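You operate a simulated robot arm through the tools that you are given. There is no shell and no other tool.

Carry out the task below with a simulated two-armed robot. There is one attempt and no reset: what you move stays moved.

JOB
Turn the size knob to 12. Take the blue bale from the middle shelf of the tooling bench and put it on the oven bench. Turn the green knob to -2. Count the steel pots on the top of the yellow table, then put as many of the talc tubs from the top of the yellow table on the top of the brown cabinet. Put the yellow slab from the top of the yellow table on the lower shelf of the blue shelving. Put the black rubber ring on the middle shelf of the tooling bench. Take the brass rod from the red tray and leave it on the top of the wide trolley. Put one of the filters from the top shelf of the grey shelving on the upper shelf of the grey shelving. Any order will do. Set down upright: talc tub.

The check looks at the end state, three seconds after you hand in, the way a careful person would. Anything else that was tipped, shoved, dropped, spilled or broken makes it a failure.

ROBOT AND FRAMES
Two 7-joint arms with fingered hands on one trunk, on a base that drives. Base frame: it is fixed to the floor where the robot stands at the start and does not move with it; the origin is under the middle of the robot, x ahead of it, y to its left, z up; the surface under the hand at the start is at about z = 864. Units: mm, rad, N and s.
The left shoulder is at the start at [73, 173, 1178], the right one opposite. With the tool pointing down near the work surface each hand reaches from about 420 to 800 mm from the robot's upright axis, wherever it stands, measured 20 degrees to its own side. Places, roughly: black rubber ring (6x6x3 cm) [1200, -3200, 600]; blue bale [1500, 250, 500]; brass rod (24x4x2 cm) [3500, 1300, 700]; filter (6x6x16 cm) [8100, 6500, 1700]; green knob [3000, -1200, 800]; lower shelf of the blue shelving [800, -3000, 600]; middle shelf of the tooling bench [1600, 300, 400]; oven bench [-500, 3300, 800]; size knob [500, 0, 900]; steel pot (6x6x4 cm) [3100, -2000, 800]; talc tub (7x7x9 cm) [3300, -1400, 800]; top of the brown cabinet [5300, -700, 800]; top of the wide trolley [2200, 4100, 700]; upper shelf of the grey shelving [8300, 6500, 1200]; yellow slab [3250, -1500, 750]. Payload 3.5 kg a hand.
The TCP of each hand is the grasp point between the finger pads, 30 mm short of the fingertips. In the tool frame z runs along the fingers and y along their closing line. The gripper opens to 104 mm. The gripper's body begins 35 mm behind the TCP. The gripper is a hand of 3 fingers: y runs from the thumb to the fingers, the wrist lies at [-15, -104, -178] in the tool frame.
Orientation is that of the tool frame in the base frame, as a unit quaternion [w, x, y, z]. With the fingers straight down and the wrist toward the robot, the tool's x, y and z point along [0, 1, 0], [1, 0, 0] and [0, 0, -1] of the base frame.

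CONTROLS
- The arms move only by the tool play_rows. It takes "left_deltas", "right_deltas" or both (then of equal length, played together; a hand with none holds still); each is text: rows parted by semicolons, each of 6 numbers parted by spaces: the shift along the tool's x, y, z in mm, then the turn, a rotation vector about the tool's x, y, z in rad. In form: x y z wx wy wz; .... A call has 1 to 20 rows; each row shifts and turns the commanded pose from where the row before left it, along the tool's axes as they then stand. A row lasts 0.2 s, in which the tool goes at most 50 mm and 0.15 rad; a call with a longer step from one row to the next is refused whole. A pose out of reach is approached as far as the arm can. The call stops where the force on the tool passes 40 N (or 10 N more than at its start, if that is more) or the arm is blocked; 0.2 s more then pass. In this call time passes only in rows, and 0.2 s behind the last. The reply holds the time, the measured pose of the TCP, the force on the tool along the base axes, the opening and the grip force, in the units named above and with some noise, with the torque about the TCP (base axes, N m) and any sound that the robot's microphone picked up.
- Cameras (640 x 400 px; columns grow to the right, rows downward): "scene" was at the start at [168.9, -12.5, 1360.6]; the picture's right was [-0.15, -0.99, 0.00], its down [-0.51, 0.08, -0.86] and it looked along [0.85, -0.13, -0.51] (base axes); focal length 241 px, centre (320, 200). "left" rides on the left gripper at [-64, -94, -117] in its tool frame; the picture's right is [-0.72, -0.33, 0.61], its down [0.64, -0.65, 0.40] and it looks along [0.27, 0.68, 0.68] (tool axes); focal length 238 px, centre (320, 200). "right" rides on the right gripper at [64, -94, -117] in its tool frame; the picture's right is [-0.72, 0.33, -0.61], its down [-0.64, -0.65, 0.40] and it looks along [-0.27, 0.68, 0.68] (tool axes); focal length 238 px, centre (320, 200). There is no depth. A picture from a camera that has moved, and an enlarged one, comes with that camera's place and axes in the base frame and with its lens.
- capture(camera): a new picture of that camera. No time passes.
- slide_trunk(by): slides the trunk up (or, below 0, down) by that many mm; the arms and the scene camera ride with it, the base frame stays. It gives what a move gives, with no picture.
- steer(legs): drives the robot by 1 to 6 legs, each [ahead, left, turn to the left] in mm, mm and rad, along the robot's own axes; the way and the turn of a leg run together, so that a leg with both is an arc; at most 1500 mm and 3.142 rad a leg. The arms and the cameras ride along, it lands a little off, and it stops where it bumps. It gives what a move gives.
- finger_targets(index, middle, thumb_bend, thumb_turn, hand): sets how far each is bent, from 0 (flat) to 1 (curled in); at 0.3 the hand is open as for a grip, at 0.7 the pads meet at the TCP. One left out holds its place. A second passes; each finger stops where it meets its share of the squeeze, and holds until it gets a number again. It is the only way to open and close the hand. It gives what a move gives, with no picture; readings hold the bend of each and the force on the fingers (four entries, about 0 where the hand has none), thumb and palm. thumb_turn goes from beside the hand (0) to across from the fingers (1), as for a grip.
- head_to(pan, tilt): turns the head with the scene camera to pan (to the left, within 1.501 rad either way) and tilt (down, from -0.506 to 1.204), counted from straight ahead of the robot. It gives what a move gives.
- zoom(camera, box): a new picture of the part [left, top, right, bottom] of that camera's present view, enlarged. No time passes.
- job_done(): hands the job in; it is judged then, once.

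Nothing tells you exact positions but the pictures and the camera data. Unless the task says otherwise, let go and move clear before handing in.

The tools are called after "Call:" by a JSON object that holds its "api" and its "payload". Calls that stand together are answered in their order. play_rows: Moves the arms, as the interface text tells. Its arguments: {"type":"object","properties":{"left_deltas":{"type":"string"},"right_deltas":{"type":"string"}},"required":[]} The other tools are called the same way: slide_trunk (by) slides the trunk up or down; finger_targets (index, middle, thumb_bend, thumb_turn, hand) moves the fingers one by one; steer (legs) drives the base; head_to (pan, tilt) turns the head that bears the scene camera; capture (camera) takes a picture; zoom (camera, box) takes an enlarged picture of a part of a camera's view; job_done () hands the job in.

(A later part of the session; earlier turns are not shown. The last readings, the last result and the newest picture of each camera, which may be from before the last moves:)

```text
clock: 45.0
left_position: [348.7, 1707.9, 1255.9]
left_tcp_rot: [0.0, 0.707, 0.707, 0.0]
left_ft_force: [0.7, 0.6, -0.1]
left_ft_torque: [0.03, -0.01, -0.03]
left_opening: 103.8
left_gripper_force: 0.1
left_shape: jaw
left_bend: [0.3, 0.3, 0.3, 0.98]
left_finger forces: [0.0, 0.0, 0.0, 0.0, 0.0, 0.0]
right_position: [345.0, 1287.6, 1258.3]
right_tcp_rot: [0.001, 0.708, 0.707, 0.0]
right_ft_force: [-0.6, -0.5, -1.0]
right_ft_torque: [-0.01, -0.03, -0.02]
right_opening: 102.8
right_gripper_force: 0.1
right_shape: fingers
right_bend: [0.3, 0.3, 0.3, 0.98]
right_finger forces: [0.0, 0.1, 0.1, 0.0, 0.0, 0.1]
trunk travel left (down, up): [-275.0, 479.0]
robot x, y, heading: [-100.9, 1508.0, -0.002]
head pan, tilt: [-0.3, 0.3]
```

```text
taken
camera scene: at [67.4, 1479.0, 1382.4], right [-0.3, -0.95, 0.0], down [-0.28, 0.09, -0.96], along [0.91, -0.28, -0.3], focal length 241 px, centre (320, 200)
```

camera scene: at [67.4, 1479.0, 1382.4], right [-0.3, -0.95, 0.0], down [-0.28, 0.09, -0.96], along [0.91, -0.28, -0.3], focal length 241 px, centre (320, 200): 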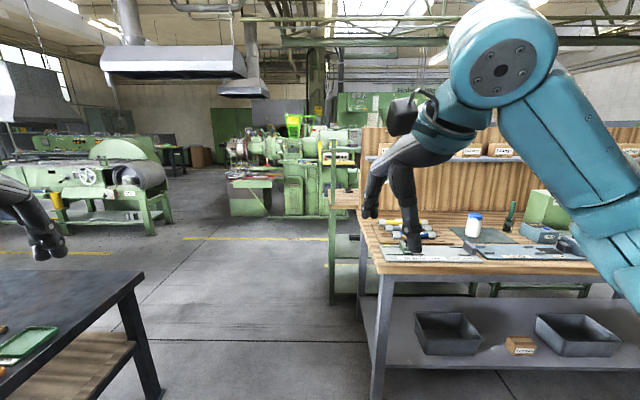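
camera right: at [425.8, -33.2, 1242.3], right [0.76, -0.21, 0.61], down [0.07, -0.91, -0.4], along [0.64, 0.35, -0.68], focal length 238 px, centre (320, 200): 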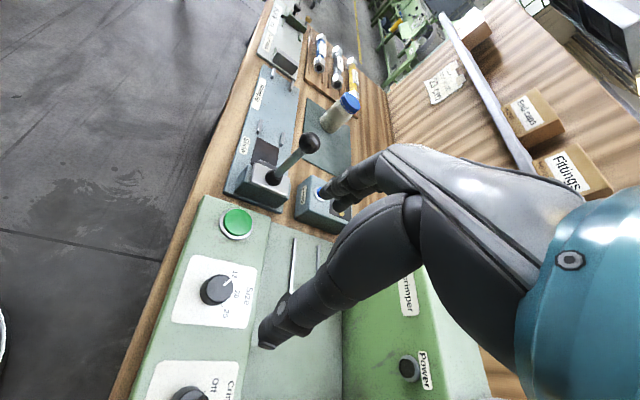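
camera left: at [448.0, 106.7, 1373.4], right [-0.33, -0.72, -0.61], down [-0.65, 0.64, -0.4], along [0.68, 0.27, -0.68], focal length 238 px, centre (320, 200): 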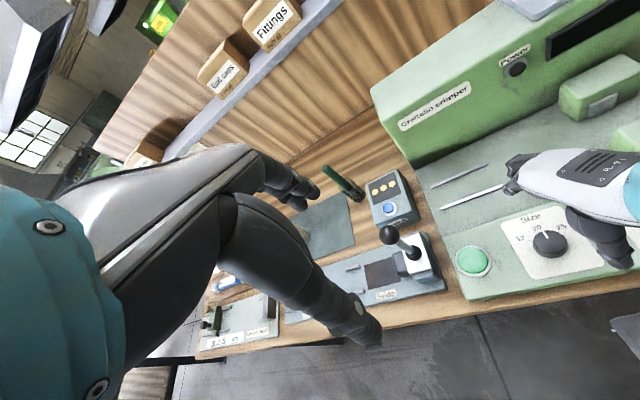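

Call:
{"api": "steer", "payload": {"legs": [[1450, -60, 0], [700, -60, 0]]}}

Call:
{"api": "head_to", "payload": {"pan": -1.4, "tilt": 0.4}}

Call:
{"api": "capture", "payload": {"camera": "scene"}}

Call:
{"api": "head_to", "payload": {"pan": -0.3, "tilt": 0.3}}

Call:
{"api": "capture", "payload": {"camera": "scene"}}

```text
clock: 55.6
left_position: [2496.5, 1554.4, 1256.0]
left_tcp_rot: [0.0, 0.712, 0.702, 0.001]
left_ft_force: [0.1, 0.4, 1.8]
left_ft_torque: [-0.04, 0.01, -0.02]
left_opening: 103.9
left_gripper_force: 0.1
left_shape: jaw
left_bend: [0.3, 0.3, 0.3, 0.98]
left_finger forces: [0.0, 0.0, 0.0, 0.1, 0.0, 0.1]
right_position: [2486.5, 1135.5, 1258.2]
right_tcp_rot: [0.001, 0.712, 0.702, 0.0]
right_ft_force: [0.6, 0.4, 0.0]
right_ft_torque: [-0.01, 0.01, -0.01]
right_opening: 102.9
right_gripper_force: 0.0
right_shape: fingers
right_bend: [0.3, 0.3, 0.3, 0.98]
right_finger forces: [0.0, 0.1, 0.0, 0.0, 0.0, 0.1]
trunk travel left (down, up): [-275.0, 479.0]
robot x, y, heading: [2042.7, 1364.8, -0.017]
head pan, tilt: [-0.3, 0.3]
```

```text
clock: 57.0
left_position: [2494.9, 1554.8, 1255.6]
left_tcp_rot: [0.0, 0.712, 0.702, 0.0]
left_ft_force: [0.1, 1.1, -0.3]
left_ft_torque: [-0.03, 0.02, -0.03]
left_opening: 103.7
left_gripper_force: 0.1
left_shape: jaw
left_bend: [0.3, 0.3, 0.3, 0.98]
left_finger forces: [0.0, 0.0, 0.1, 0.0, 0.0, 0.0]
right_position: [2486.0, 1135.0, 1259.7]
right_tcp_rot: [0.0, 0.712, 0.702, 0.0]
right_ft_force: [-0.7, -0.5, 1.5]
right_ft_torque: [0.0, 0.0, 0.0]
right_opening: 102.7
right_gripper_force: 0.1
right_shape: fingers
right_bend: [0.3, 0.3, 0.3, 0.98]
right_finger forces: [0.0, 0.0, 0.0, 0.1, 0.0, 0.0]
trunk travel left (down, up): [-275.0, 479.0]
robot x, y, heading: [2041.2, 1360.4, -0.013]
head pan, tilt: [-1.4, 0.4]
```

```text
taken
camera scene: at [2136.5, 1267.1, 1373.2], right [-0.99, -0.16, 0.0], down [-0.06, 0.38, -0.92], along [0.15, -0.91, -0.39], focal length 241 px, centre (320, 200)
```

scene: 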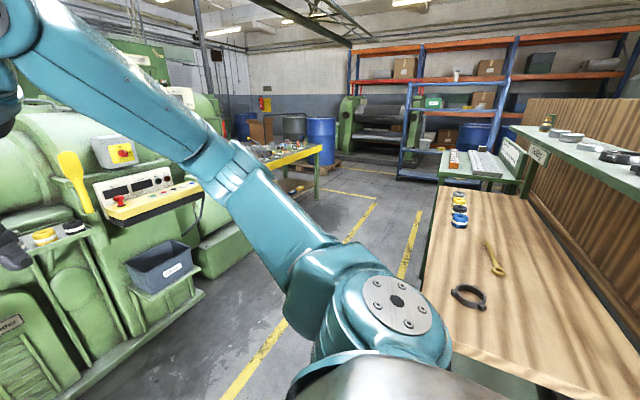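

```text
clock: 58.3
left_position: [2495.1, 1554.9, 1256.0]
left_tcp_rot: [0.0, 0.712, 0.703, 0.001]
left_ft_force: [0.4, 0.7, 0.4]
left_ft_torque: [-0.03, 0.01, 0.02]
left_opening: 103.8
left_gripper_force: 0.0
left_shape: jaw
left_bend: [0.3, 0.3, 0.3, 0.98]
left_finger forces: [0.0, 0.0, 0.0, 0.0, 0.1, 0.0]
right_position: [2486.6, 1134.9, 1258.5]
right_tcp_rot: [-0.001, 0.712, 0.702, -0.001]
right_ft_force: [0.1, 1.6, -0.2]
right_ft_torque: [0.01, 0.0, 0.02]
right_opening: 102.9
right_gripper_force: 0.0
right_shape: fingers
right_bend: [0.3, 0.3, 0.3, 0.98]
right_finger forces: [0.1, 0.0, 0.0, 0.1, 0.0, 0.1]
trunk travel left (down, up): [-275.0, 479.0]
robot x, y, heading: [2046.1, 1356.8, -0.016]
head pan, tilt: [-0.3, 0.3]
```

```text
taken
camera scene: at [2210.7, 1329.7, 1382.4], right [-0.31, -0.95, 0.0], down [-0.28, 0.09, -0.96], along [0.91, -0.3, -0.3], focal length 241 px, centre (320, 200)
```

scene: 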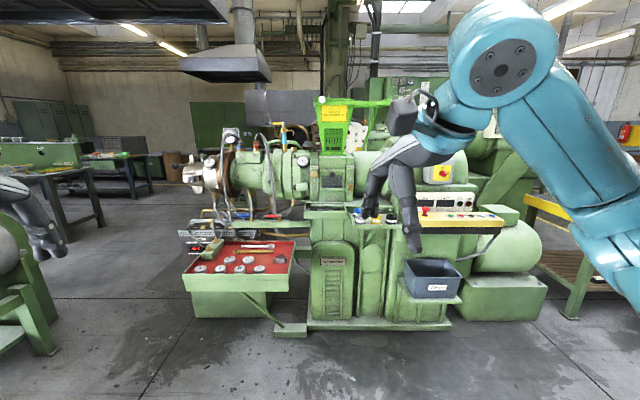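

I'm in the aisle between the tooling bench (wooden top, behind right) and the green extruder with the red tray. I'll move to a spot facing the tooling bench's front where the bale is.

Call:
{"api": "steer", "payload": {"legs": [[450, 0, 0], [0, -1380, 0], [0, 0, 2.85]]}}

Call:
{"api": "head_to", "payload": {"pan": 0.0, "tilt": 0.7}}

Call:
{"api": "capture", "payload": {"camera": "scene"}}

```text
clock: 74.1
left_position: [1978.0, -61.6, 1255.9]
left_tcp_rot: [0.0, -0.58, 0.814, 0.0]
left_ft_force: [0.2, 0.2, 0.7]
left_ft_torque: [-0.02, -0.03, 0.0]
left_opening: 103.7
left_gripper_force: 0.0
left_shape: jaw
left_bend: [0.3, 0.3, 0.3, 0.98]
left_finger forces: [0.0, 0.1, 0.0, 0.0, 0.2, 0.0]
right_position: [2119.8, 332.3, 1258.8]
right_tcp_rot: [0.0, -0.58, 0.815, 0.0]
right_ft_force: [-0.2, 0.1, -0.4]
right_ft_torque: [-0.01, -0.04, 0.0]
right_opening: 102.7
right_gripper_force: 0.0
right_shape: fingers
right_bend: [0.3, 0.3, 0.3, 0.98]
right_finger forces: [0.0, 0.0, 0.1, 0.0, 0.1, 0.0]
trunk travel left (down, up): [-275.0, 479.0]
robot x, y, heading: [2470.8, -16.2, 2.805]
head pan, tilt: [-0.3, 0.3]
```

```text
clock: 75.0
left_position: [1979.6, -62.3, 1255.9]
left_tcp_rot: [0.0, -0.58, 0.815, 0.0]
left_ft_force: [0.0, 0.9, 0.3]
left_ft_torque: [0.0, -0.01, -0.05]
left_opening: 103.8
left_gripper_force: 0.0
left_shape: jaw
left_bend: [0.3, 0.3, 0.3, 0.98]
left_finger forces: [0.1, 0.0, 0.0, 0.0, 0.1, 0.1]
right_position: [2120.7, 332.6, 1259.4]
right_tcp_rot: [0.0, -0.579, 0.815, 0.001]
right_ft_force: [0.3, 0.0, -0.2]
right_ft_torque: [-0.02, 0.01, -0.02]
right_opening: 102.8
right_gripper_force: 0.0
right_shape: fingers
right_bend: [0.3, 0.3, 0.3, 0.98]
right_finger forces: [0.1, 0.0, 0.0, 0.0, 0.0, 0.0]
trunk travel left (down, up): [-275.0, 479.0]
robot x, y, heading: [2472.1, -21.5, 2.807]
head pan, tilt: [0.0, 0.7]
```

```text
taken
camera scene: at [2316.7, 35.9, 1346.4], right [0.33, 0.94, 0.0], down [0.61, -0.21, -0.77], along [-0.72, 0.25, -0.64], focal length 241 px, centre (320, 200)
```

scene: 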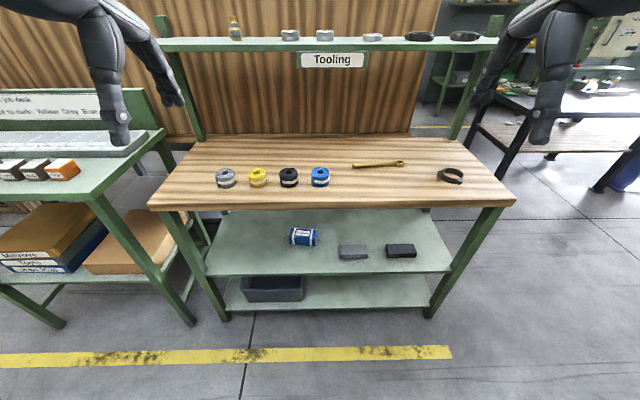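

The blue bale lies on the tooling bench's middle shelf. I zoom to see its shape and size.

Call:
{"api": "zoom", "payload": {"camera": "scene", "box": [200, 190, 460, 320]}}

Call:
{"api": "zoom", "payload": {"camera": "scene", "box": [265, 210, 345, 260]}}

```text
2.46 times, centred on (330, 255) of scene
camera zoom: at [2316.7, 35.9, 1346.4], right [0.33, 0.94, 0.0], down [0.61, -0.21, -0.77], along [-0.72, 0.25, -0.64], focal length 593 px, centre (295, 65)
```

zoom: 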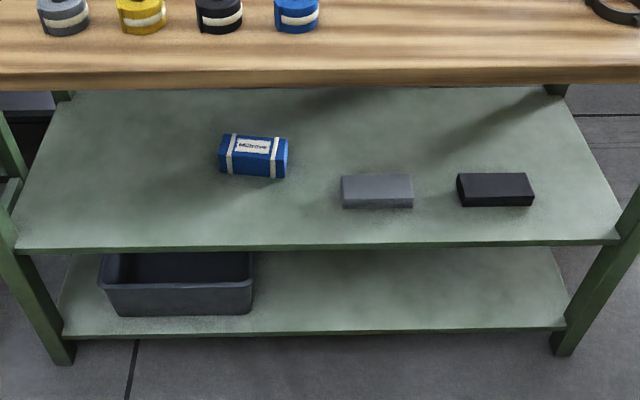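

```text
8.00 times, centred on (305, 235) of scene
camera zoom: at [2316.7, 35.9, 1346.4], right [0.33, 0.94, 0.0], down [0.61, -0.21, -0.77], along [-0.72, 0.25, -0.64], focal length 1927 px, centre (440, -80)
```

zoom: 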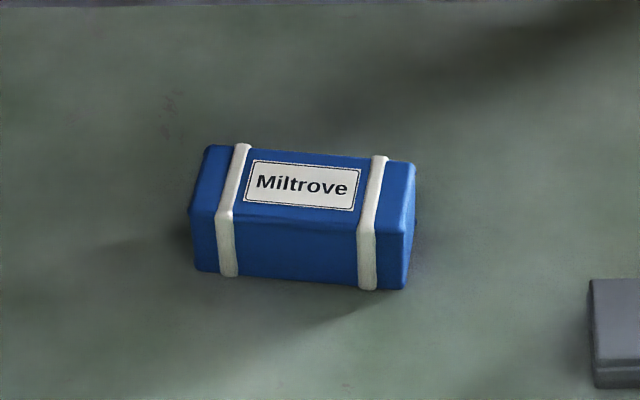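

The bale is ~128×62×47 mm, about 23 cm behind the shelf's front edge. I'll back off a little, lower the trunk, and bring the left hand low with a forward tilt so it can be driven in under the bench top.

Call:
{"api": "steer", "payload": {"legs": [[-130, 0, 0]]}}

Call:
{"api": "slide_trunk", "payload": {"by": -270}}

Call:
{"api": "play_rows", "payload": {"left_deltas": "-10 15 42 0 0 0; -10 15 42 0 0 0; -10 15 42 0 0 0; -10 15 42 0 0 0; -10 15 42 0 0 0; -10 15 42 0 0 0; -10 15 42 0 0 0; -10 15 42 0 0 0; -10 15 42 0 0 0; -10 15 42 0 0 0; 0 0 0 0 0 0.124; 0 0 0 -0.145 0 0; 0 0 0 -0.145 0 0; 0 0 0 -0.145 0 0", "right_deltas": "0 0 -12 0 0 0; 0 0 -12 0 0 0; 0 0 -12 0 0 0; 0 0 -12 0 0 0; 0 0 -12 0 0 0; 0 0 -12 0 0 0; 0 0 -12 0 0 0; 0 0 -12 0 0 0; 0 0 -12 0 0 0; 0 0 -12 0 0 0; 0 0 0 0 0 0; 0 0 0 0 0 0; 0 0 0 0 0 0; 0 0 0 0 0 0"}}

Call:
{"api": "capture", "payload": {"camera": "scene"}}

Call:
{"api": "capture", "payload": {"camera": "left"}}

```text
clock: 76.3
left_position: [2104.7, -107.3, 1256.1]
left_tcp_rot: [0.001, -0.581, 0.814, -0.001]
left_ft_force: [0.1, -0.5, 0.1]
left_ft_torque: [0.03, 0.01, 0.0]
left_opening: 103.7
left_gripper_force: 0.0
left_shape: jaw
left_bend: [0.3, 0.3, 0.3, 0.98]
left_finger forces: [0.1, 0.0, 0.1, 0.0, 0.0, 0.0]
right_position: [2243.1, 289.6, 1259.9]
right_tcp_rot: [0.0, -0.58, 0.814, 0.0]
right_ft_force: [0.3, 0.0, 0.6]
right_ft_torque: [0.0, 0.0, 0.02]
right_opening: 103.0
right_gripper_force: 0.0
right_shape: fingers
right_bend: [0.3, 0.3, 0.3, 0.98]
right_finger forces: [0.0, 0.1, 0.0, 0.0, 0.0, 0.0]
trunk travel left (down, up): [-275.0, 479.0]
robot x, y, heading: [2594.1, -60.1, 2.804]
head pan, tilt: [0.0, 0.7]
```

```text
clock: 79.0
left_position: [2104.4, -107.2, 985.7]
left_tcp_rot: [0.0, -0.581, 0.814, 0.0]
left_ft_force: [0.5, -0.3, -0.3]
left_ft_torque: [0.01, 0.01, -0.03]
left_opening: 104.0
left_gripper_force: 0.1
left_shape: jaw
left_bend: [0.3, 0.3, 0.3, 0.98]
left_finger forces: [0.0, 0.0, 0.0, 0.0, 0.0, 0.0]
right_position: [2243.6, 289.0, 988.8]
right_tcp_rot: [0.0, -0.58, 0.815, 0.0]
right_ft_force: [0.0, 0.5, -0.2]
right_ft_torque: [0.01, 0.03, -0.01]
right_opening: 102.7
right_gripper_force: 0.0
right_shape: fingers
right_bend: [0.3, 0.3, 0.3, 0.98]
right_finger forces: [0.0, 0.0, 0.0, 0.0, 0.1, 0.0]
trunk travel left (down, up): [-5.0, 749.0]
robot x, y, heading: [2594.5, -62.8, 2.807]
head pan, tilt: [0.0, 0.7]
```

```text
clock: 82.0
left_position: [1993.2, 37.2, 567.2]
left_tcp_rot: [-0.114, -0.516, 0.828, 0.184]
left_ft_force: [0.5, 0.5, -1.1]
left_ft_torque: [-0.01, -0.03, 0.0]
left_opening: 103.8
left_gripper_force: 0.1
left_shape: jaw
left_bend: [0.3, 0.3, 0.3, 0.98]
left_finger forces: [0.0, 0.0, 0.1, 0.1, 0.0, 0.1]
right_position: [2234.7, 290.6, 1090.7]
right_tcp_rot: [-0.001, -0.58, 0.815, 0.0]
right_ft_force: [-0.3, -0.6, -0.5]
right_ft_torque: [0.0, 0.01, 0.0]
right_opening: 102.9
right_gripper_force: 0.1
right_shape: fingers
right_bend: [0.3, 0.3, 0.3, 0.98]
right_finger forces: [0.0, 0.1, 0.0, 0.0, 0.0, 0.0]
right hand out of reach, approached as far as the arm can: row 9, 10
trunk travel left (down, up): [-5.0, 749.0]
robot x, y, heading: [2593.4, -63.6, 2.808]
head pan, tilt: [0.0, 0.7]
```

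```text
taken
camera scene: at [2301.8, 40.6, 1062.2], right [0.33, 0.95, 0.0], down [0.61, -0.21, -0.76], along [-0.72, 0.25, -0.64], focal length 241 px, centre (320, 200)
```

scene: 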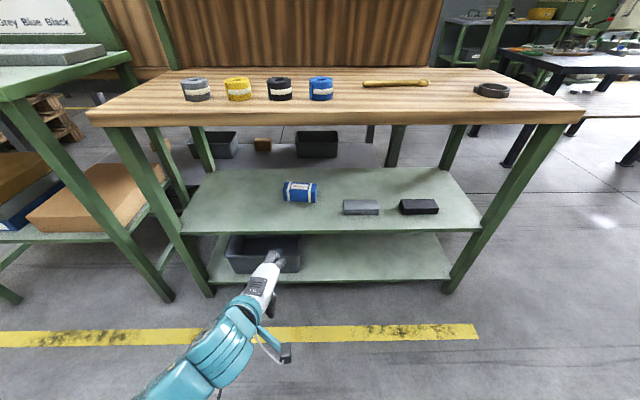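

```text
taken
camera left: at [2143.9, 33.8, 632.7], right [0.35, 0.63, -0.69], down [0.09, -0.76, -0.64], along [-0.93, 0.16, -0.32], focal length 238 px, centre (320, 200)
```

left: 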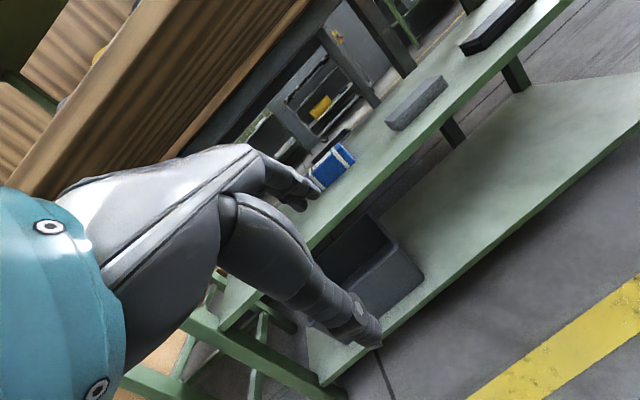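

The left hand is low in front of the shelf. I'll zoom in on the bale from both cameras to triangulate it.

Call:
{"api": "zoom", "payload": {"camera": "scene", "box": [260, 165, 340, 215]}}

Call:
{"api": "zoom", "payload": {"camera": "scene", "box": [100, 200, 420, 400]}}

Call:
{"api": "zoom", "payload": {"camera": "left", "box": [240, 100, 400, 260]}}

```text
8.00 times, centred on (300, 190) of scene
camera zoom: at [2301.8, 40.6, 1062.2], right [0.33, 0.95, 0.0], down [0.61, -0.21, -0.76], along [-0.72, 0.25, -0.64], focal length 1927 px, centre (480, 280)
```

zoom: 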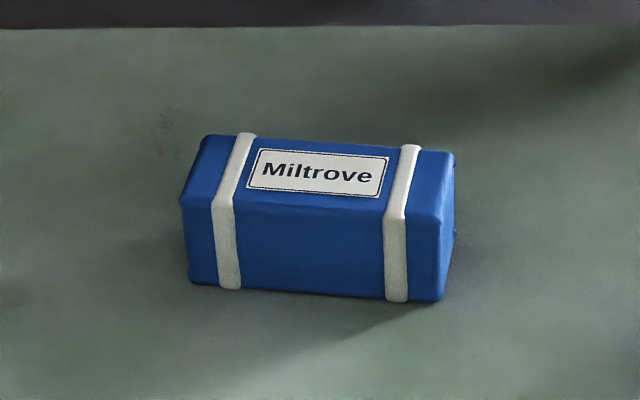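

```text
2.00 times, centred on (260, 300) of scene
camera zoom: at [2301.8, 40.6, 1062.2], right [0.33, 0.95, 0.0], down [0.61, -0.21, -0.76], along [-0.72, 0.25, -0.64], focal length 482 px, centre (440, 0)
```

zoom: 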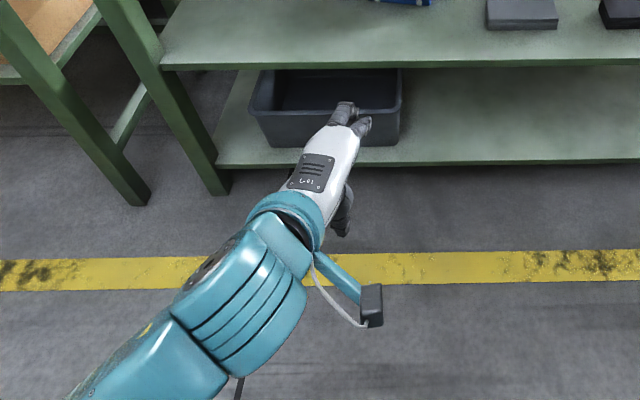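

```text
2.50 times, centred on (320, 180) of left
camera zoom: at [2143.9, 33.8, 632.7], right [0.35, 0.63, -0.69], down [0.09, -0.76, -0.64], along [-0.93, 0.16, -0.32], focal length 596 px, centre (320, 250)
```

zoom: 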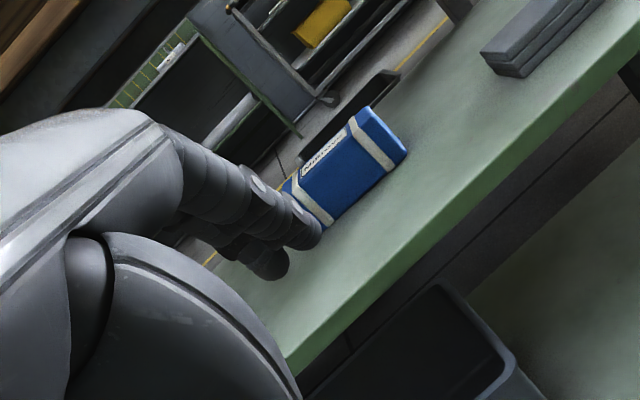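

Triangulated bale: centre ≈ [1568, 213, 470], 124×56×49 mm, shelf at z≈446. I'll set the hand straight down at z≈530 and extended, then check arm profile.

Call:
{"api": "play_rows", "payload": {"left_deltas": "0 0 0 0.145 0 0; 0 0 0 0.145 0 0; 0 0 0 0.145 0 0; -8 41 18 0 0 0; -8 41 19 0 0 0; 0 0 0 0 0 0"}}

Call:
{"api": "capture", "payload": {"camera": "scene"}}

Call:
{"api": "capture", "payload": {"camera": "right"}}

```text
clock: 83.4
left_position: [1926.4, 87.3, 527.5]
left_tcp_rot: [0.0, -0.529, 0.849, 0.0]
left_ft_force: [0.7, -0.3, 0.6]
left_ft_torque: [0.05, -0.02, 0.0]
left_opening: 103.9
left_gripper_force: 0.0
left_shape: jaw
left_bend: [0.3, 0.3, 0.3, 0.98]
left_finger forces: [0.0, 0.0, 0.1, 0.1, 0.0, 0.0]
right_position: [2233.4, 291.2, 1091.4]
right_tcp_rot: [-0.001, -0.581, 0.814, -0.001]
right_ft_force: [0.5, -0.1, -0.3]
right_ft_torque: [-0.02, 0.01, -0.03]
right_opening: 102.9
right_gripper_force: 0.0
right_shape: fingers
right_bend: [0.3, 0.3, 0.3, 0.98]
right_finger forces: [0.0, 0.1, 0.0, 0.1, 0.0, 0.0]
trunk travel left (down, up): [-5.0, 749.0]
robot x, y, heading: [2594.1, -58.9, 2.808]
head pan, tilt: [0.0, 0.7]
```

```text
taken
camera scene: at [2301.7, 40.6, 1062.2], right [0.33, 0.95, 0.0], down [0.61, -0.21, -0.76], along [-0.72, 0.25, -0.64], focal length 241 px, centre (320, 200)
```

scene: 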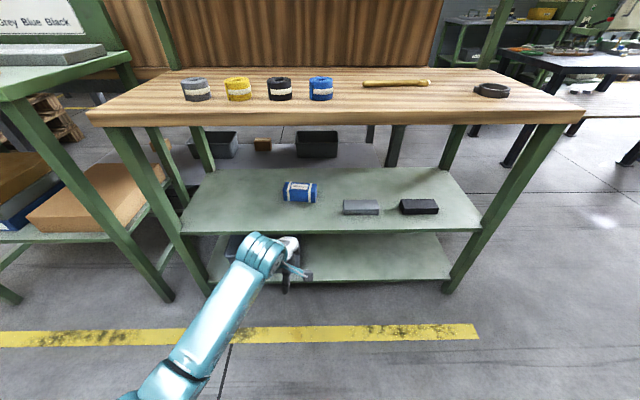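

```text
taken
camera right: at [2301.4, 199.4, 1207.8], right [-0.07, 0.79, 0.61], down [0.83, 0.39, -0.41], along [-0.56, 0.48, -0.68], focal length 238 px, centre (320, 200)
```

right: 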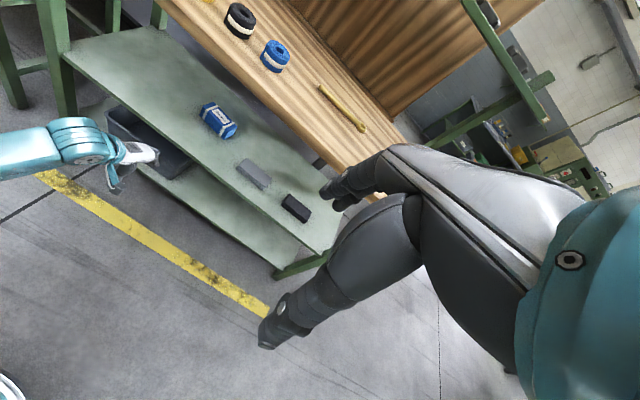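

The arm profile looks low. Before driving in, I check where the elbow is.

Call:
{"api": "head_to", "payload": {"pan": 0.5, "tilt": 1.1}}

Call:
{"api": "capture", "payload": {"camera": "scene"}}

```text
clock: 84.3
left_position: [1926.0, 86.0, 527.1]
left_tcp_rot: [0.0, -0.529, 0.849, -0.001]
left_ft_force: [-0.8, 0.4, -0.3]
left_ft_torque: [0.01, 0.0, -0.02]
left_opening: 103.8
left_gripper_force: 0.0
left_shape: jaw
left_bend: [0.3, 0.3, 0.3, 0.98]
left_finger forces: [0.0, 0.1, 0.0, 0.1, 0.1, 0.0]
right_position: [2233.7, 290.9, 1091.1]
right_tcp_rot: [-0.001, -0.58, 0.815, 0.0]
right_ft_force: [-0.7, 0.2, 0.5]
right_ft_torque: [0.01, 0.01, 0.05]
right_opening: 102.8
right_gripper_force: 0.1
right_shape: fingers
right_bend: [0.3, 0.3, 0.3, 0.98]
right_finger forces: [0.0, 0.0, 0.0, 0.0, 0.0, 0.0]
trunk travel left (down, up): [-5.0, 749.0]
robot x, y, heading: [2595.0, -63.1, 2.811]
head pan, tilt: [0.499, 1.1]
```

```text
taken
camera scene: at [2319.7, 2.5, 1032.2], right [-0.17, 0.99, 0.0], down [0.88, 0.15, -0.45], along [-0.45, -0.08, -0.89], focal length 241 px, centre (320, 200)
```

scene: 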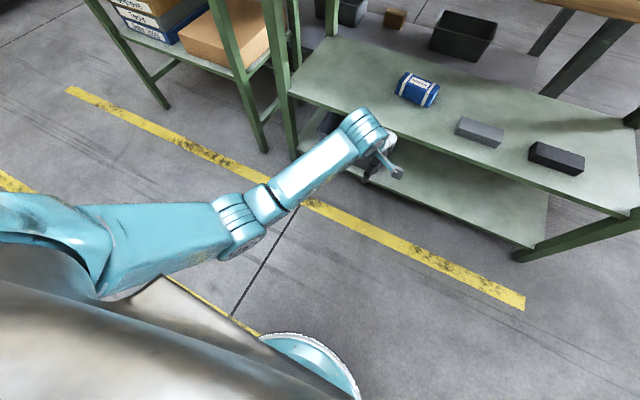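

Elbow and forearm sit below the bench top level; driving in is safe. I go ahead 300 mm then check.

Call:
{"api": "steer", "payload": {"legs": [[300, 0, 0]]}}

Call:
{"api": "capture", "payload": {"camera": "scene"}}

Call:
{"api": "capture", "payload": {"camera": "left"}}

```text
clock: 86.4
left_position: [1638.2, 181.2, 527.8]
left_tcp_rot: [-0.001, -0.531, 0.847, 0.0]
left_ft_force: [0.4, 0.0, -0.1]
left_ft_torque: [0.0, 0.0, -0.01]
left_opening: 103.6
left_gripper_force: 0.0
left_shape: jaw
left_bend: [0.3, 0.3, 0.3, 0.98]
left_finger forces: [0.1, 0.0, 0.0, 0.0, 0.0, 0.0]
right_position: [1945.8, 387.5, 1091.7]
right_tcp_rot: [-0.001, -0.582, 0.814, 0.0]
right_ft_force: [0.2, 0.5, 0.5]
right_ft_torque: [-0.01, 0.03, -0.07]
right_opening: 102.7
right_gripper_force: 0.1
right_shape: fingers
right_bend: [0.3, 0.3, 0.3, 0.98]
right_finger forces: [0.0, 0.0, 0.0, 0.0, 0.0, 0.1]
trunk travel left (down, up): [-5.0, 749.0]
robot x, y, heading: [2308.8, 35.0, 2.813]
head pan, tilt: [0.499, 1.1]
```

```text
taken
camera scene: at [2032.5, 99.9, 1032.1], right [-0.17, 0.99, 0.0], down [0.88, 0.15, -0.45], along [-0.45, -0.08, -0.89], focal length 241 px, centre (320, 200)
```

scene: 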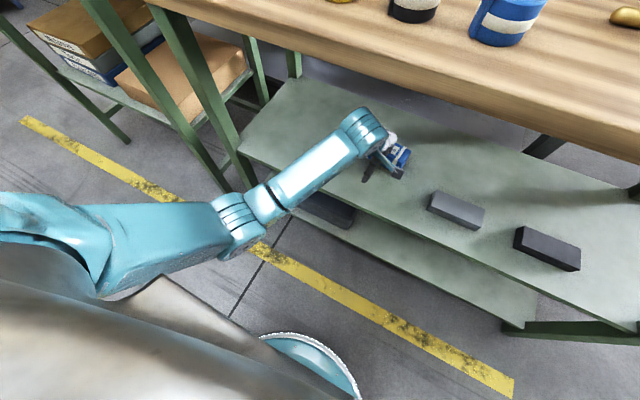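

```text
taken
camera left: at [1752.3, 197.2, 644.6], right [0.61, 0.5, -0.61], down [0.31, -0.86, -0.4], along [-0.73, 0.06, -0.68], focal length 238 px, centre (320, 200)
```

left: 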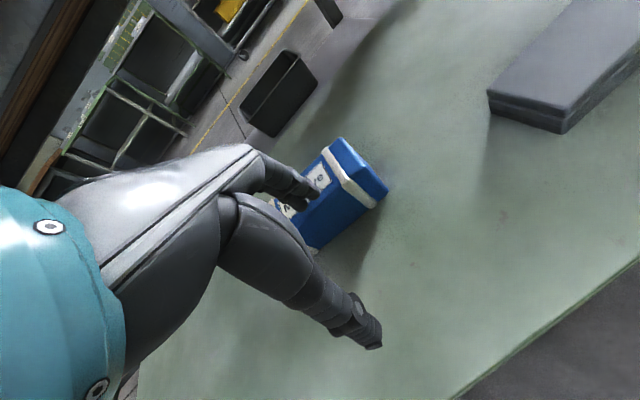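

The hand is inside the shelf space, about 77 mm short of the bale. I zoom to re-measure the bale from here.

Call:
{"api": "zoom", "payload": {"camera": "left", "box": [240, 110, 420, 270]}}

Call:
{"api": "zoom", "payload": {"camera": "scene", "box": [320, 90, 480, 220]}}

```text
2.50 times, centred on (330, 190) of left
camera zoom: at [1752.3, 197.2, 644.6], right [0.61, 0.5, -0.61], down [0.31, -0.86, -0.4], along [-0.73, 0.06, -0.68], focal length 596 px, centre (295, 225)
```

zoom: 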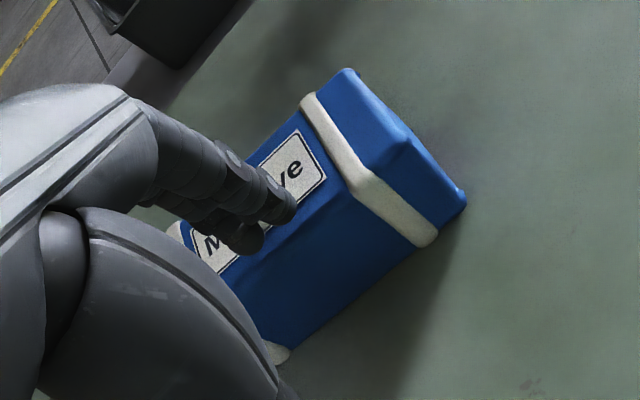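

```text
3.08 times, centred on (400, 155) of scene
camera zoom: at [2032.5, 99.9, 1032.1], right [-0.17, 0.99, 0.0], down [0.88, 0.15, -0.45], along [-0.45, -0.08, -0.89], focal length 741 px, centre (74, 338)
```

zoom: 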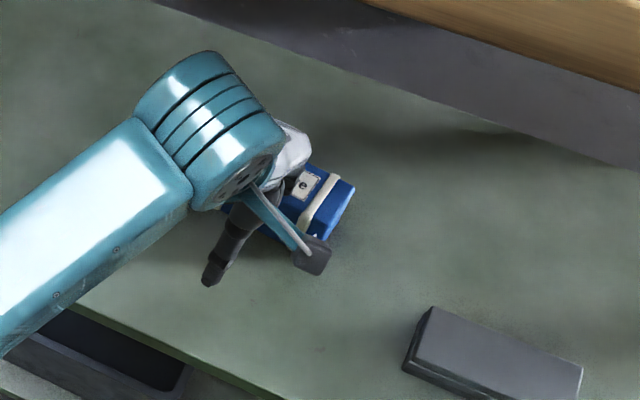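

Bale position confirmed (~[1568, 211, 470]). I drive in the last 70 mm.

Call:
{"api": "steer", "payload": {"legs": [[72, -6, 0]]}}

Call:
{"api": "zoom", "payload": {"camera": "left", "box": [200, 80, 500, 380]}}

```text
clock: 87.4
left_position: [1575.1, 208.9, 526.5]
left_tcp_rot: [0.001, -0.531, 0.847, -0.001]
left_ft_force: [-0.3, 0.1, -0.1]
left_ft_torque: [0.01, 0.0, 0.05]
left_opening: 103.9
left_gripper_force: 0.2
left_shape: jaw
left_bend: [0.3, 0.3, 0.3, 0.98]
left_finger forces: [0.0, 0.0, 0.0, 0.1, 0.0, 0.1]
right_position: [1880.4, 415.7, 1090.9]
right_tcp_rot: [0.0, -0.582, 0.813, -0.001]
right_ft_force: [-0.2, 0.8, -0.6]
right_ft_torque: [-0.02, -0.03, -0.01]
right_opening: 102.7
right_gripper_force: 0.1
right_shape: fingers
right_bend: [0.3, 0.3, 0.3, 0.98]
right_finger forces: [0.0, 0.1, 0.0, 0.1, 0.1, 0.0]
trunk travel left (down, up): [-5.0, 749.0]
robot x, y, heading: [2243.2, 60.2, 2.816]
head pan, tilt: [0.499, 1.1]
```

```text
1.33 times, centred on (350, 230) of left
camera zoom: at [1687.9, 224.7, 644.5], right [0.61, 0.51, -0.61], down [0.31, -0.86, -0.4], along [-0.73, 0.06, -0.68], focal length 318 px, centre (280, 160)
```

zoom: 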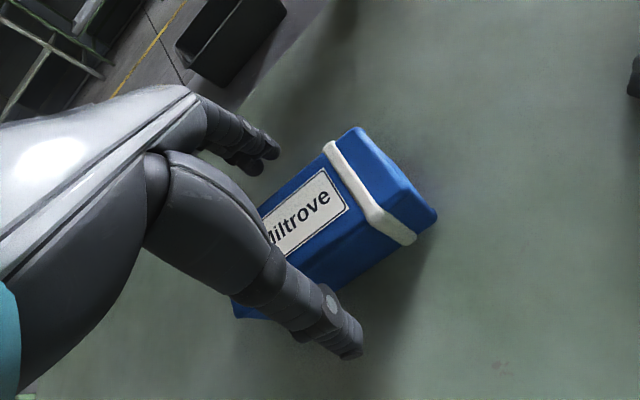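

Now I lower the hand over the bale to grasp height, and close.

Call:
{"api": "play_rows", "payload": {"left_deltas": "1 7 12 0 0 0; 0 0 15 0 0 0; 0 0 15 0 0 0; 0 0 0 0 0 0"}}

Call:
{"api": "finger_targets", "payload": {"hand": "left", "index": 0.7, "middle": 0.7, "thumb_bend": 0.7}}

Call:
{"api": "zoom", "payload": {"camera": "left", "box": [200, 80, 500, 380]}}

```text
clock: 88.4
left_position: [1567.0, 210.5, 485.8]
left_tcp_rot: [0.001, -0.532, 0.847, 0.001]
left_ft_force: [-0.6, -1.1, -0.4]
left_ft_torque: [0.02, 0.01, 0.0]
left_opening: 104.1
left_gripper_force: 0.0
left_shape: jaw
left_bend: [0.3, 0.3, 0.3, 0.98]
left_finger forces: [0.0, 0.0, 0.1, 0.0, 0.0, 0.0]
right_position: [1880.9, 415.8, 1091.3]
right_tcp_rot: [-0.001, -0.582, 0.813, 0.0]
right_ft_force: [0.8, -0.4, 0.0]
right_ft_torque: [0.01, -0.03, -0.03]
right_opening: 102.8
right_gripper_force: 0.0
right_shape: fingers
right_bend: [0.3, 0.3, 0.3, 0.98]
right_finger forces: [0.1, 0.1, 0.0, 0.0, 0.0, 0.0]
trunk travel left (down, up): [-5.0, 749.0]
robot x, y, heading: [2240.9, 64.5, 2.812]
head pan, tilt: [0.499, 1.1]
```

```text
clock: 89.4
left_position: [1567.8, 211.5, 485.6]
left_tcp_rot: [0.001, -0.531, 0.847, 0.0]
left_ft_force: [-3.7, 0.4, 1.3]
left_ft_torque: [0.06, 0.36, -0.08]
left_opening: 55.3
left_gripper_force: 28.8
left_shape: fingers
left_bend: [0.49, 0.53, 0.53, 0.96]
left_finger forces: [17.9, 12.7, 0.0, 0.0, 27.7, 0.0]
right_position: [1880.2, 416.2, 1090.8]
right_tcp_rot: [-0.001, -0.582, 0.813, 0.0]
right_ft_force: [-1.0, 0.5, 0.2]
right_ft_torque: [-0.01, 0.01, -0.01]
right_opening: 102.9
right_gripper_force: 0.0
right_shape: fingers
right_bend: [0.3, 0.3, 0.3, 0.98]
right_finger forces: [0.1, 0.1, 0.0, 0.0, 0.0, 0.0]
trunk travel left (down, up): [-5.0, 749.0]
robot x, y, heading: [2242.3, 63.9, 2.811]
head pan, tilt: [0.499, 1.1]
```

```text
1.33 times, centred on (350, 230) of left
camera zoom: at [1681.0, 226.4, 603.3], right [0.61, 0.51, -0.61], down [0.31, -0.86, -0.4], along [-0.73, 0.06, -0.68], focal length 318 px, centre (280, 160)
```

zoom: 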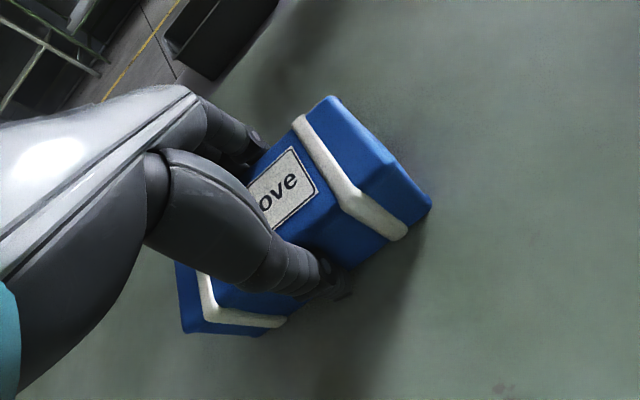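

Bale gripped with ~29 N, opening 55 mm. I lift it about 50 mm and check that it's held.

Call:
{"api": "play_rows", "payload": {"left_deltas": "0 0 -15 0 0 0; 0 0 -20 0 0 0; 0 0 -20 0 0 0; 0 0 0 0 0 0"}}

Call:
{"api": "zoom", "payload": {"camera": "left", "box": [200, 80, 500, 380]}}

Call:
{"api": "capture", "payload": {"camera": "scene"}}

```text
clock: 90.4
left_position: [1566.6, 211.7, 540.4]
left_tcp_rot: [0.001, -0.531, 0.847, -0.001]
left_ft_force: [0.1, -0.1, -4.7]
left_ft_torque: [-0.01, 0.01, 0.02]
left_opening: 55.1
left_gripper_force: 27.8
left_shape: fingers
left_bend: [0.49, 0.54, 0.53, 0.95]
left_finger forces: [16.8, 11.3, 0.0, 0.0, 28.0, 0.0]
right_position: [1880.0, 415.3, 1091.4]
right_tcp_rot: [-0.001, -0.582, 0.813, -0.001]
right_ft_force: [-0.4, -0.5, -0.1]
right_ft_torque: [0.01, -0.01, 0.02]
right_opening: 102.7
right_gripper_force: 0.2
right_shape: fingers
right_bend: [0.3, 0.3, 0.3, 0.98]
right_finger forces: [0.1, 0.0, 0.0, 0.1, 0.1, 0.0]
trunk travel left (down, up): [-5.0, 749.0]
robot x, y, heading: [2242.6, 64.3, 2.812]
head pan, tilt: [0.499, 1.1]
```

```text
1.33 times, centred on (350, 230) of left
camera zoom: at [1681.1, 225.8, 657.8], right [0.61, 0.5, -0.61], down [0.31, -0.86, -0.4], along [-0.73, 0.06, -0.68], focal length 318 px, centre (280, 160)
```

zoom: 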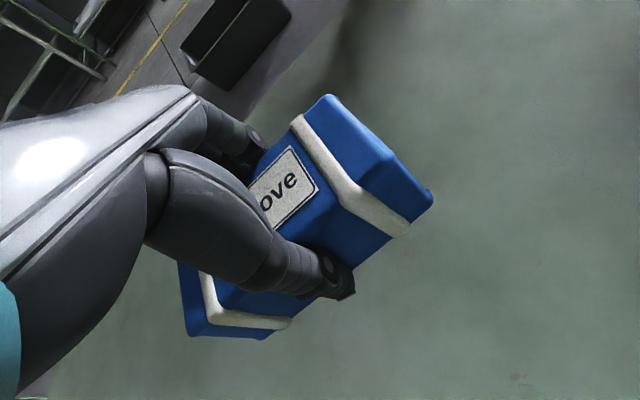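

```text
taken
camera scene: at [1968.0, 127.7, 1032.0], right [-0.17, 0.99, 0.0], down [0.88, 0.15, -0.45], along [-0.45, -0.08, -0.89], focal length 241 px, centre (320, 200)
```

scene: 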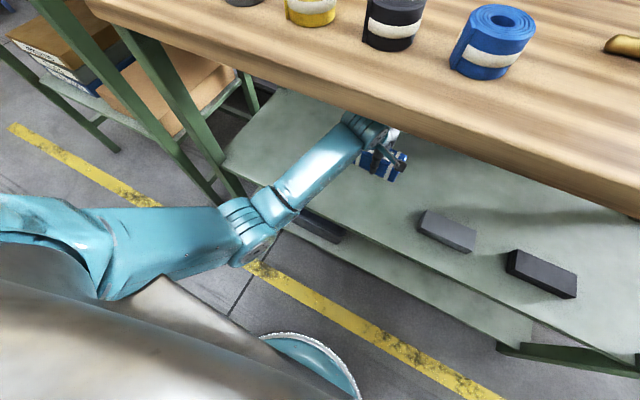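

The bale is securely lifted. I back straight out of the bench.

Call:
{"api": "steer", "payload": {"legs": [[-430, 0, 0]]}}

Call:
{"api": "slide_trunk", "payload": {"by": 270}}

Call:
{"api": "capture", "payload": {"camera": "left"}}

```text
clock: 93.0
left_position: [1973.6, 73.8, 540.2]
left_tcp_rot: [0.001, -0.531, 0.847, -0.001]
left_ft_force: [-0.2, 0.7, -5.3]
left_ft_torque: [0.03, -0.03, -0.02]
left_opening: 55.0
left_gripper_force: 28.0
left_shape: fingers
left_bend: [0.49, 0.54, 0.53, 0.95]
left_finger forces: [16.8, 11.2, 0.0, 0.0, 27.9, 0.0]
right_position: [2286.4, 278.2, 1091.0]
right_tcp_rot: [0.0, -0.581, 0.814, -0.001]
right_ft_force: [0.7, 0.5, -0.3]
right_ft_torque: [0.03, 0.01, -0.01]
right_opening: 102.8
right_gripper_force: 0.1
right_shape: fingers
right_bend: [0.3, 0.3, 0.3, 0.98]
right_finger forces: [0.0, 0.0, 0.0, 0.1, 0.0, 0.1]
trunk travel left (down, up): [-5.0, 749.0]
robot x, y, heading: [2647.4, -73.8, 2.818]
head pan, tilt: [0.499, 1.1]
```

```text
clock: 95.8
left_position: [1974.4, 73.9, 809.7]
left_tcp_rot: [-0.001, -0.531, 0.847, -0.001]
left_ft_force: [-0.3, -0.5, -4.7]
left_ft_torque: [-0.03, 0.01, 0.0]
left_opening: 55.3
left_gripper_force: 27.9
left_shape: fingers
left_bend: [0.49, 0.54, 0.53, 0.95]
left_finger forces: [16.8, 11.3, 0.0, 0.0, 27.8, 0.1]
right_position: [2286.4, 278.4, 1360.8]
right_tcp_rot: [0.0, -0.583, 0.813, -0.001]
right_ft_force: [-0.7, -0.1, 0.1]
right_ft_torque: [-0.02, -0.02, 0.02]
right_opening: 103.0
right_gripper_force: 0.0
right_shape: fingers
right_bend: [0.3, 0.3, 0.3, 0.98]
right_finger forces: [0.0, 0.0, 0.0, 0.0, 0.1, 0.1]
trunk travel left (down, up): [-275.0, 479.0]
robot x, y, heading: [2645.9, -71.4, 2.812]
head pan, tilt: [0.499, 1.1]
```

```text
taken
camera left: at [2087.5, 88.5, 927.1], right [0.61, 0.5, -0.61], down [0.31, -0.86, -0.4], along [-0.73, 0.06, -0.68], focal length 238 px, centre (320, 200)
```

left: 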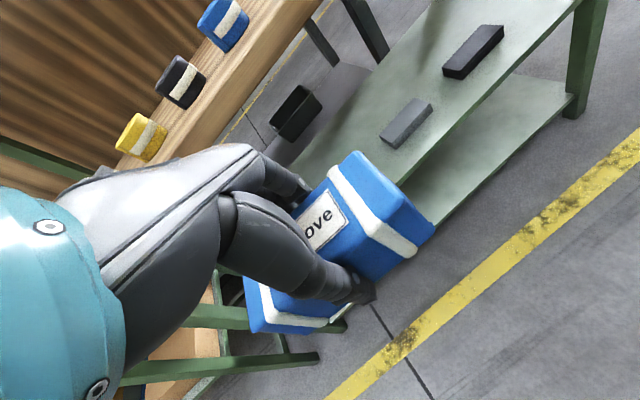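

I retract the left hand with the bale close to the body, lower the right hand to a carry height, then turn to face the extruder's red tray.

Call:
{"api": "play_rows", "payload": {"left_deltas": "13 -37 -27 0 0 0; 13 -37 -27 0 0 0; 13 -37 -27 0 0 0; 13 -37 -27 0 0 0; 13 -37 -27 0 0 0; 13 -37 -27 0 0 0; 13 -37 -27 0 0 0; 0 0 0 0 0 -0.124", "right_deltas": "0 0 15 0 0 0; 0 0 15 0 0 0; 0 0 15 0 0 0; 0 0 15 0 0 0; 0 0 15 0 0 0; 0 0 15 0 0 0; 0 0 15 0 0 0; 0 0 0 0 0 0"}}

Call:
{"api": "steer", "payload": {"legs": [[0, 0, -3.12]]}}

Call:
{"api": "head_to", "payload": {"pan": 0.3, "tilt": 0.5}}

Call:
{"api": "capture", "payload": {"camera": "scene"}}

```text
clock: 97.6
left_position: [2168.2, -120.4, 998.3]
left_tcp_rot: [0.001, -0.582, 0.814, -0.002]
left_ft_force: [0.0, 0.2, -5.2]
left_ft_torque: [0.01, 0.0, -0.02]
left_opening: 54.7
left_gripper_force: 26.9
left_shape: fingers
left_bend: [0.49, 0.55, 0.53, 0.95]
left_finger forces: [15.9, 10.7, 0.0, 0.0, 26.4, 0.1]
right_position: [2287.9, 279.2, 1255.7]
right_tcp_rot: [-0.001, -0.582, 0.813, 0.0]
right_ft_force: [-0.1, 0.0, 0.1]
right_ft_torque: [-0.01, 0.01, -0.03]
right_opening: 102.6
right_gripper_force: 0.0
right_shape: fingers
right_bend: [0.3, 0.3, 0.3, 0.98]
right_finger forces: [0.0, 0.0, 0.0, 0.0, 0.1, 0.1]
trunk travel left (down, up): [-275.0, 479.0]
robot x, y, heading: [2649.9, -70.4, 2.815]
head pan, tilt: [0.499, 1.1]
```

```text
clock: 105.3
left_position: [3132.3, -25.3, 999.0]
left_tcp_rot: [-0.002, 0.812, 0.583, -0.001]
left_ft_force: [-0.4, -0.6, -4.0]
left_ft_torque: [0.01, 0.0, 0.0]
left_opening: 53.6
left_gripper_force: 24.8
left_shape: fingers
left_bend: [0.5, 0.55, 0.54, 0.95]
left_finger forces: [14.6, 10.1, 0.1, 0.1, 24.5, 0.0]
right_position: [3013.8, -423.6, 1256.8]
right_tcp_rot: [0.0, 0.813, 0.582, 0.001]
right_ft_force: [0.4, 0.0, 0.5]
right_ft_torque: [-0.03, 0.02, -0.05]
right_opening: 102.9
right_gripper_force: 0.1
right_shape: fingers
right_bend: [0.3, 0.3, 0.3, 0.98]
right_finger forces: [0.0, 0.1, 0.0, 0.0, 0.0, 0.1]
trunk travel left (down, up): [-275.0, 479.0]
robot x, y, heading: [2653.3, -72.7, -0.327]
head pan, tilt: [0.499, 1.1]
```

```text
clock: 106.3
left_position: [3131.1, -25.5, 998.9]
left_tcp_rot: [0.0, 0.813, 0.583, -0.001]
left_ft_force: [-0.2, 0.5, -5.1]
left_ft_torque: [-0.01, -0.03, -0.01]
left_opening: 53.9
left_gripper_force: 25.3
left_shape: fingers
left_bend: [0.5, 0.55, 0.54, 0.95]
left_finger forces: [14.7, 10.2, 0.1, 0.0, 24.6, 0.1]
right_position: [3013.0, -423.9, 1256.7]
right_tcp_rot: [0.0, 0.813, 0.582, 0.001]
right_ft_force: [0.5, -0.8, -1.1]
right_ft_torque: [-0.02, -0.01, 0.03]
right_opening: 103.1
right_gripper_force: 0.1
right_shape: fingers
right_bend: [0.3, 0.3, 0.3, 0.98]
right_finger forces: [0.0, 0.0, 0.0, 0.1, 0.1, 0.0]
trunk travel left (down, up): [-275.0, 479.0]
robot x, y, heading: [2647.5, -74.3, -0.322]
head pan, tilt: [0.3, 0.499]
```

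```text
taken
camera scene: at [2816.8, -100.0, 1363.9], right [-0.03, -1.0, 0.0], down [-0.48, 0.01, -0.88], along [0.88, -0.02, -0.48], focal length 241 px, centre (320, 200)
```

scene: 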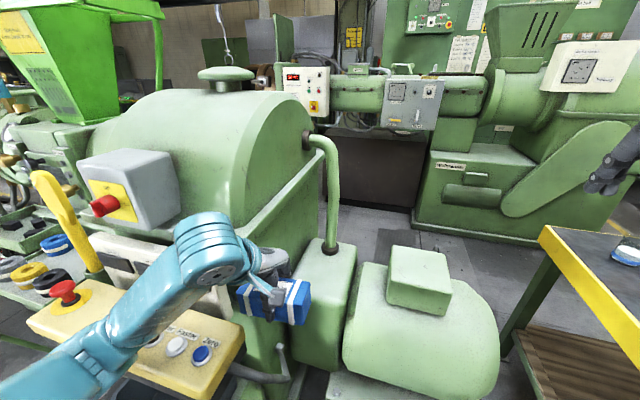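

The extruder's control panel is close ahead; the red tray is at its left end. I back off and slide left along the aisle toward the tray.

Call:
{"api": "steer", "payload": {"legs": [[-320, 0, 0], [0, 1480, 0.0]]}}

Call:
{"api": "head_to", "payload": {"pan": 0.0, "tilt": 0.6}}

Call:
{"api": "capture", "payload": {"camera": "scene"}}

```text
clock: 115.3
left_position: [3285.1, 1456.2, 999.4]
left_tcp_rot: [-0.001, 0.81, 0.586, 0.0]
left_ft_force: [-0.4, 1.3, -5.1]
left_ft_torque: [0.02, 0.01, -0.01]
left_opening: 53.7
left_gripper_force: 24.5
left_shape: fingers
left_bend: [0.5, 0.55, 0.54, 0.95]
left_finger forces: [14.7, 10.1, 0.1, 0.0, 24.6, 0.0]
right_position: [3169.5, 1056.2, 1256.5]
right_tcp_rot: [0.0, 0.81, 0.587, 0.0]
right_ft_force: [0.2, -1.2, 0.4]
right_ft_torque: [0.01, 0.06, 0.0]
right_opening: 102.7
right_gripper_force: 0.1
right_shape: fingers
right_bend: [0.3, 0.3, 0.3, 0.98]
right_finger forces: [0.1, 0.1, 0.0, 0.0, 0.0, 0.0]
trunk travel left (down, up): [-275.0, 479.0]
robot x, y, heading: [2802.8, 1403.4, -0.318]
head pan, tilt: [0.3, 0.499]
```

```text
clock: 116.1
left_position: [3285.3, 1456.8, 997.5]
left_tcp_rot: [-0.001, 0.81, 0.587, 0.0]
left_ft_force: [-0.1, 0.3, -5.1]
left_ft_torque: [-0.04, -0.08, 0.01]
left_opening: 53.8
left_gripper_force: 24.4
left_shape: fingers
left_bend: [0.5, 0.55, 0.54, 0.95]
left_finger forces: [14.7, 10.1, 0.0, 0.0, 24.6, 0.0]
right_position: [3171.6, 1057.1, 1256.1]
right_tcp_rot: [0.0, 0.81, 0.586, 0.001]
right_ft_force: [0.4, 0.6, -0.4]
right_ft_torque: [-0.04, 0.01, 0.0]
right_opening: 102.9
right_gripper_force: 0.0
right_shape: fingers
right_bend: [0.3, 0.3, 0.3, 0.98]
right_finger forces: [0.0, 0.0, 0.0, 0.0, 0.1, 0.0]
trunk travel left (down, up): [-275.0, 479.0]
robot x, y, heading: [2806.7, 1404.1, -0.319]
head pan, tilt: [0.0, 0.6]
```

```text
taken
camera scene: at [2964.3, 1353.1, 1354.9], right [-0.31, -0.95, 0.0], down [-0.54, 0.18, -0.83], along [0.78, -0.26, -0.56], focal length 241 px, centre (320, 200)
```

scene: 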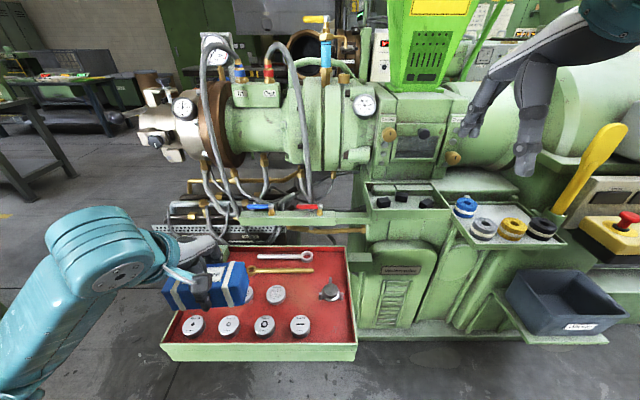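

The red tray is ahead-left, with a brass rod lying near its back next to a steel one. I zoom in.

Call:
{"api": "zoom", "payload": {"camera": "scene", "box": [150, 230, 370, 370]}}

Call:
{"api": "zoom", "payload": {"camera": "scene", "box": [235, 240, 325, 290]}}

Call:
{"api": "capture", "payload": {"camera": "left"}}

Call:
{"api": "capture", "payload": {"camera": "right"}}

```text
2.86 times, centred on (260, 300) of scene
camera zoom: at [2964.3, 1353.1, 1354.9], right [-0.31, -0.95, 0.0], down [-0.54, 0.18, -0.83], along [0.78, -0.26, -0.56], focal length 688 px, centre (491, -86)
```

zoom: 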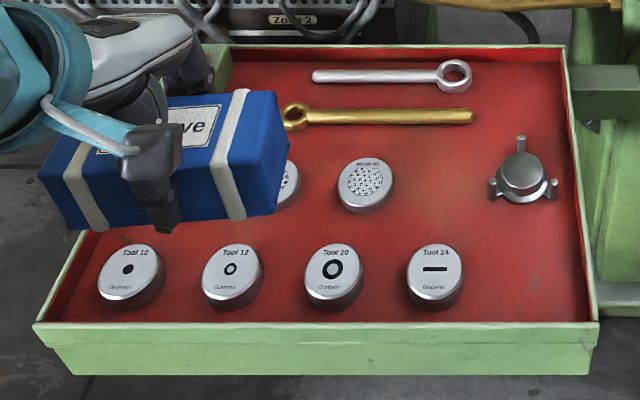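

```text
7.11 times, centred on (280, 265) of scene
camera zoom: at [2964.3, 1353.1, 1354.9], right [-0.31, -0.95, 0.0], down [-0.54, 0.18, -0.83], along [0.78, -0.26, -0.56], focal length 1713 px, centre (604, -262)
```

zoom: 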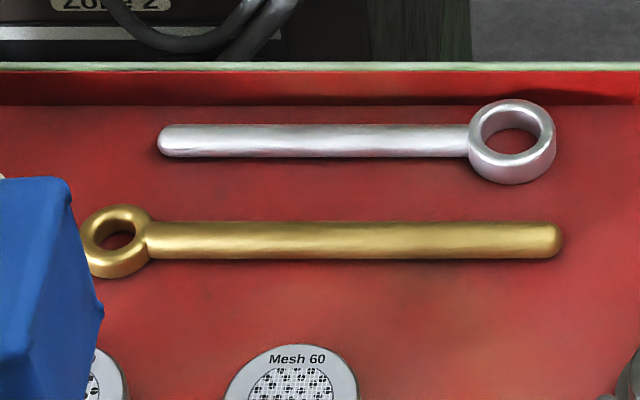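

```text
taken
camera left: at [3177.8, 1423.7, 1115.9], right [-0.54, -0.58, -0.61], down [-0.42, 0.81, -0.4], along [0.73, 0.04, -0.68], focal length 238 px, centre (320, 200)
```

left: 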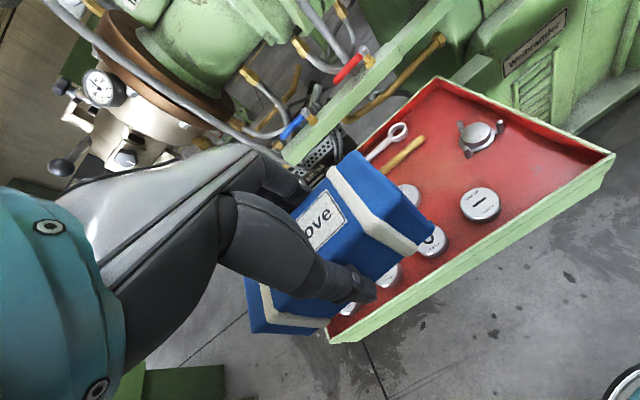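

```text
taken
camera right: at [3100.5, 1146.6, 1373.0], right [0.09, -0.79, 0.61], down [-0.82, -0.4, -0.41], along [0.57, -0.47, -0.68], focal length 238 px, centre (320, 200)
```

right: 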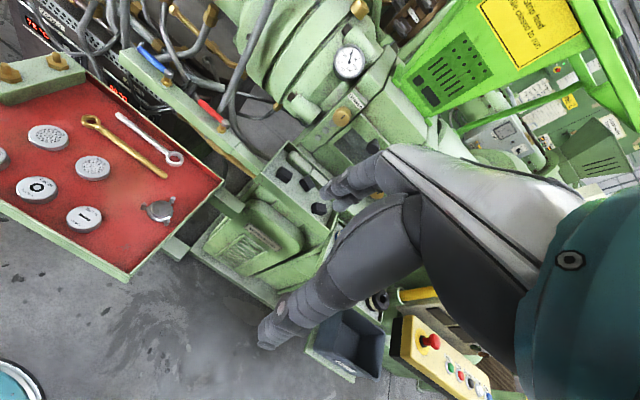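

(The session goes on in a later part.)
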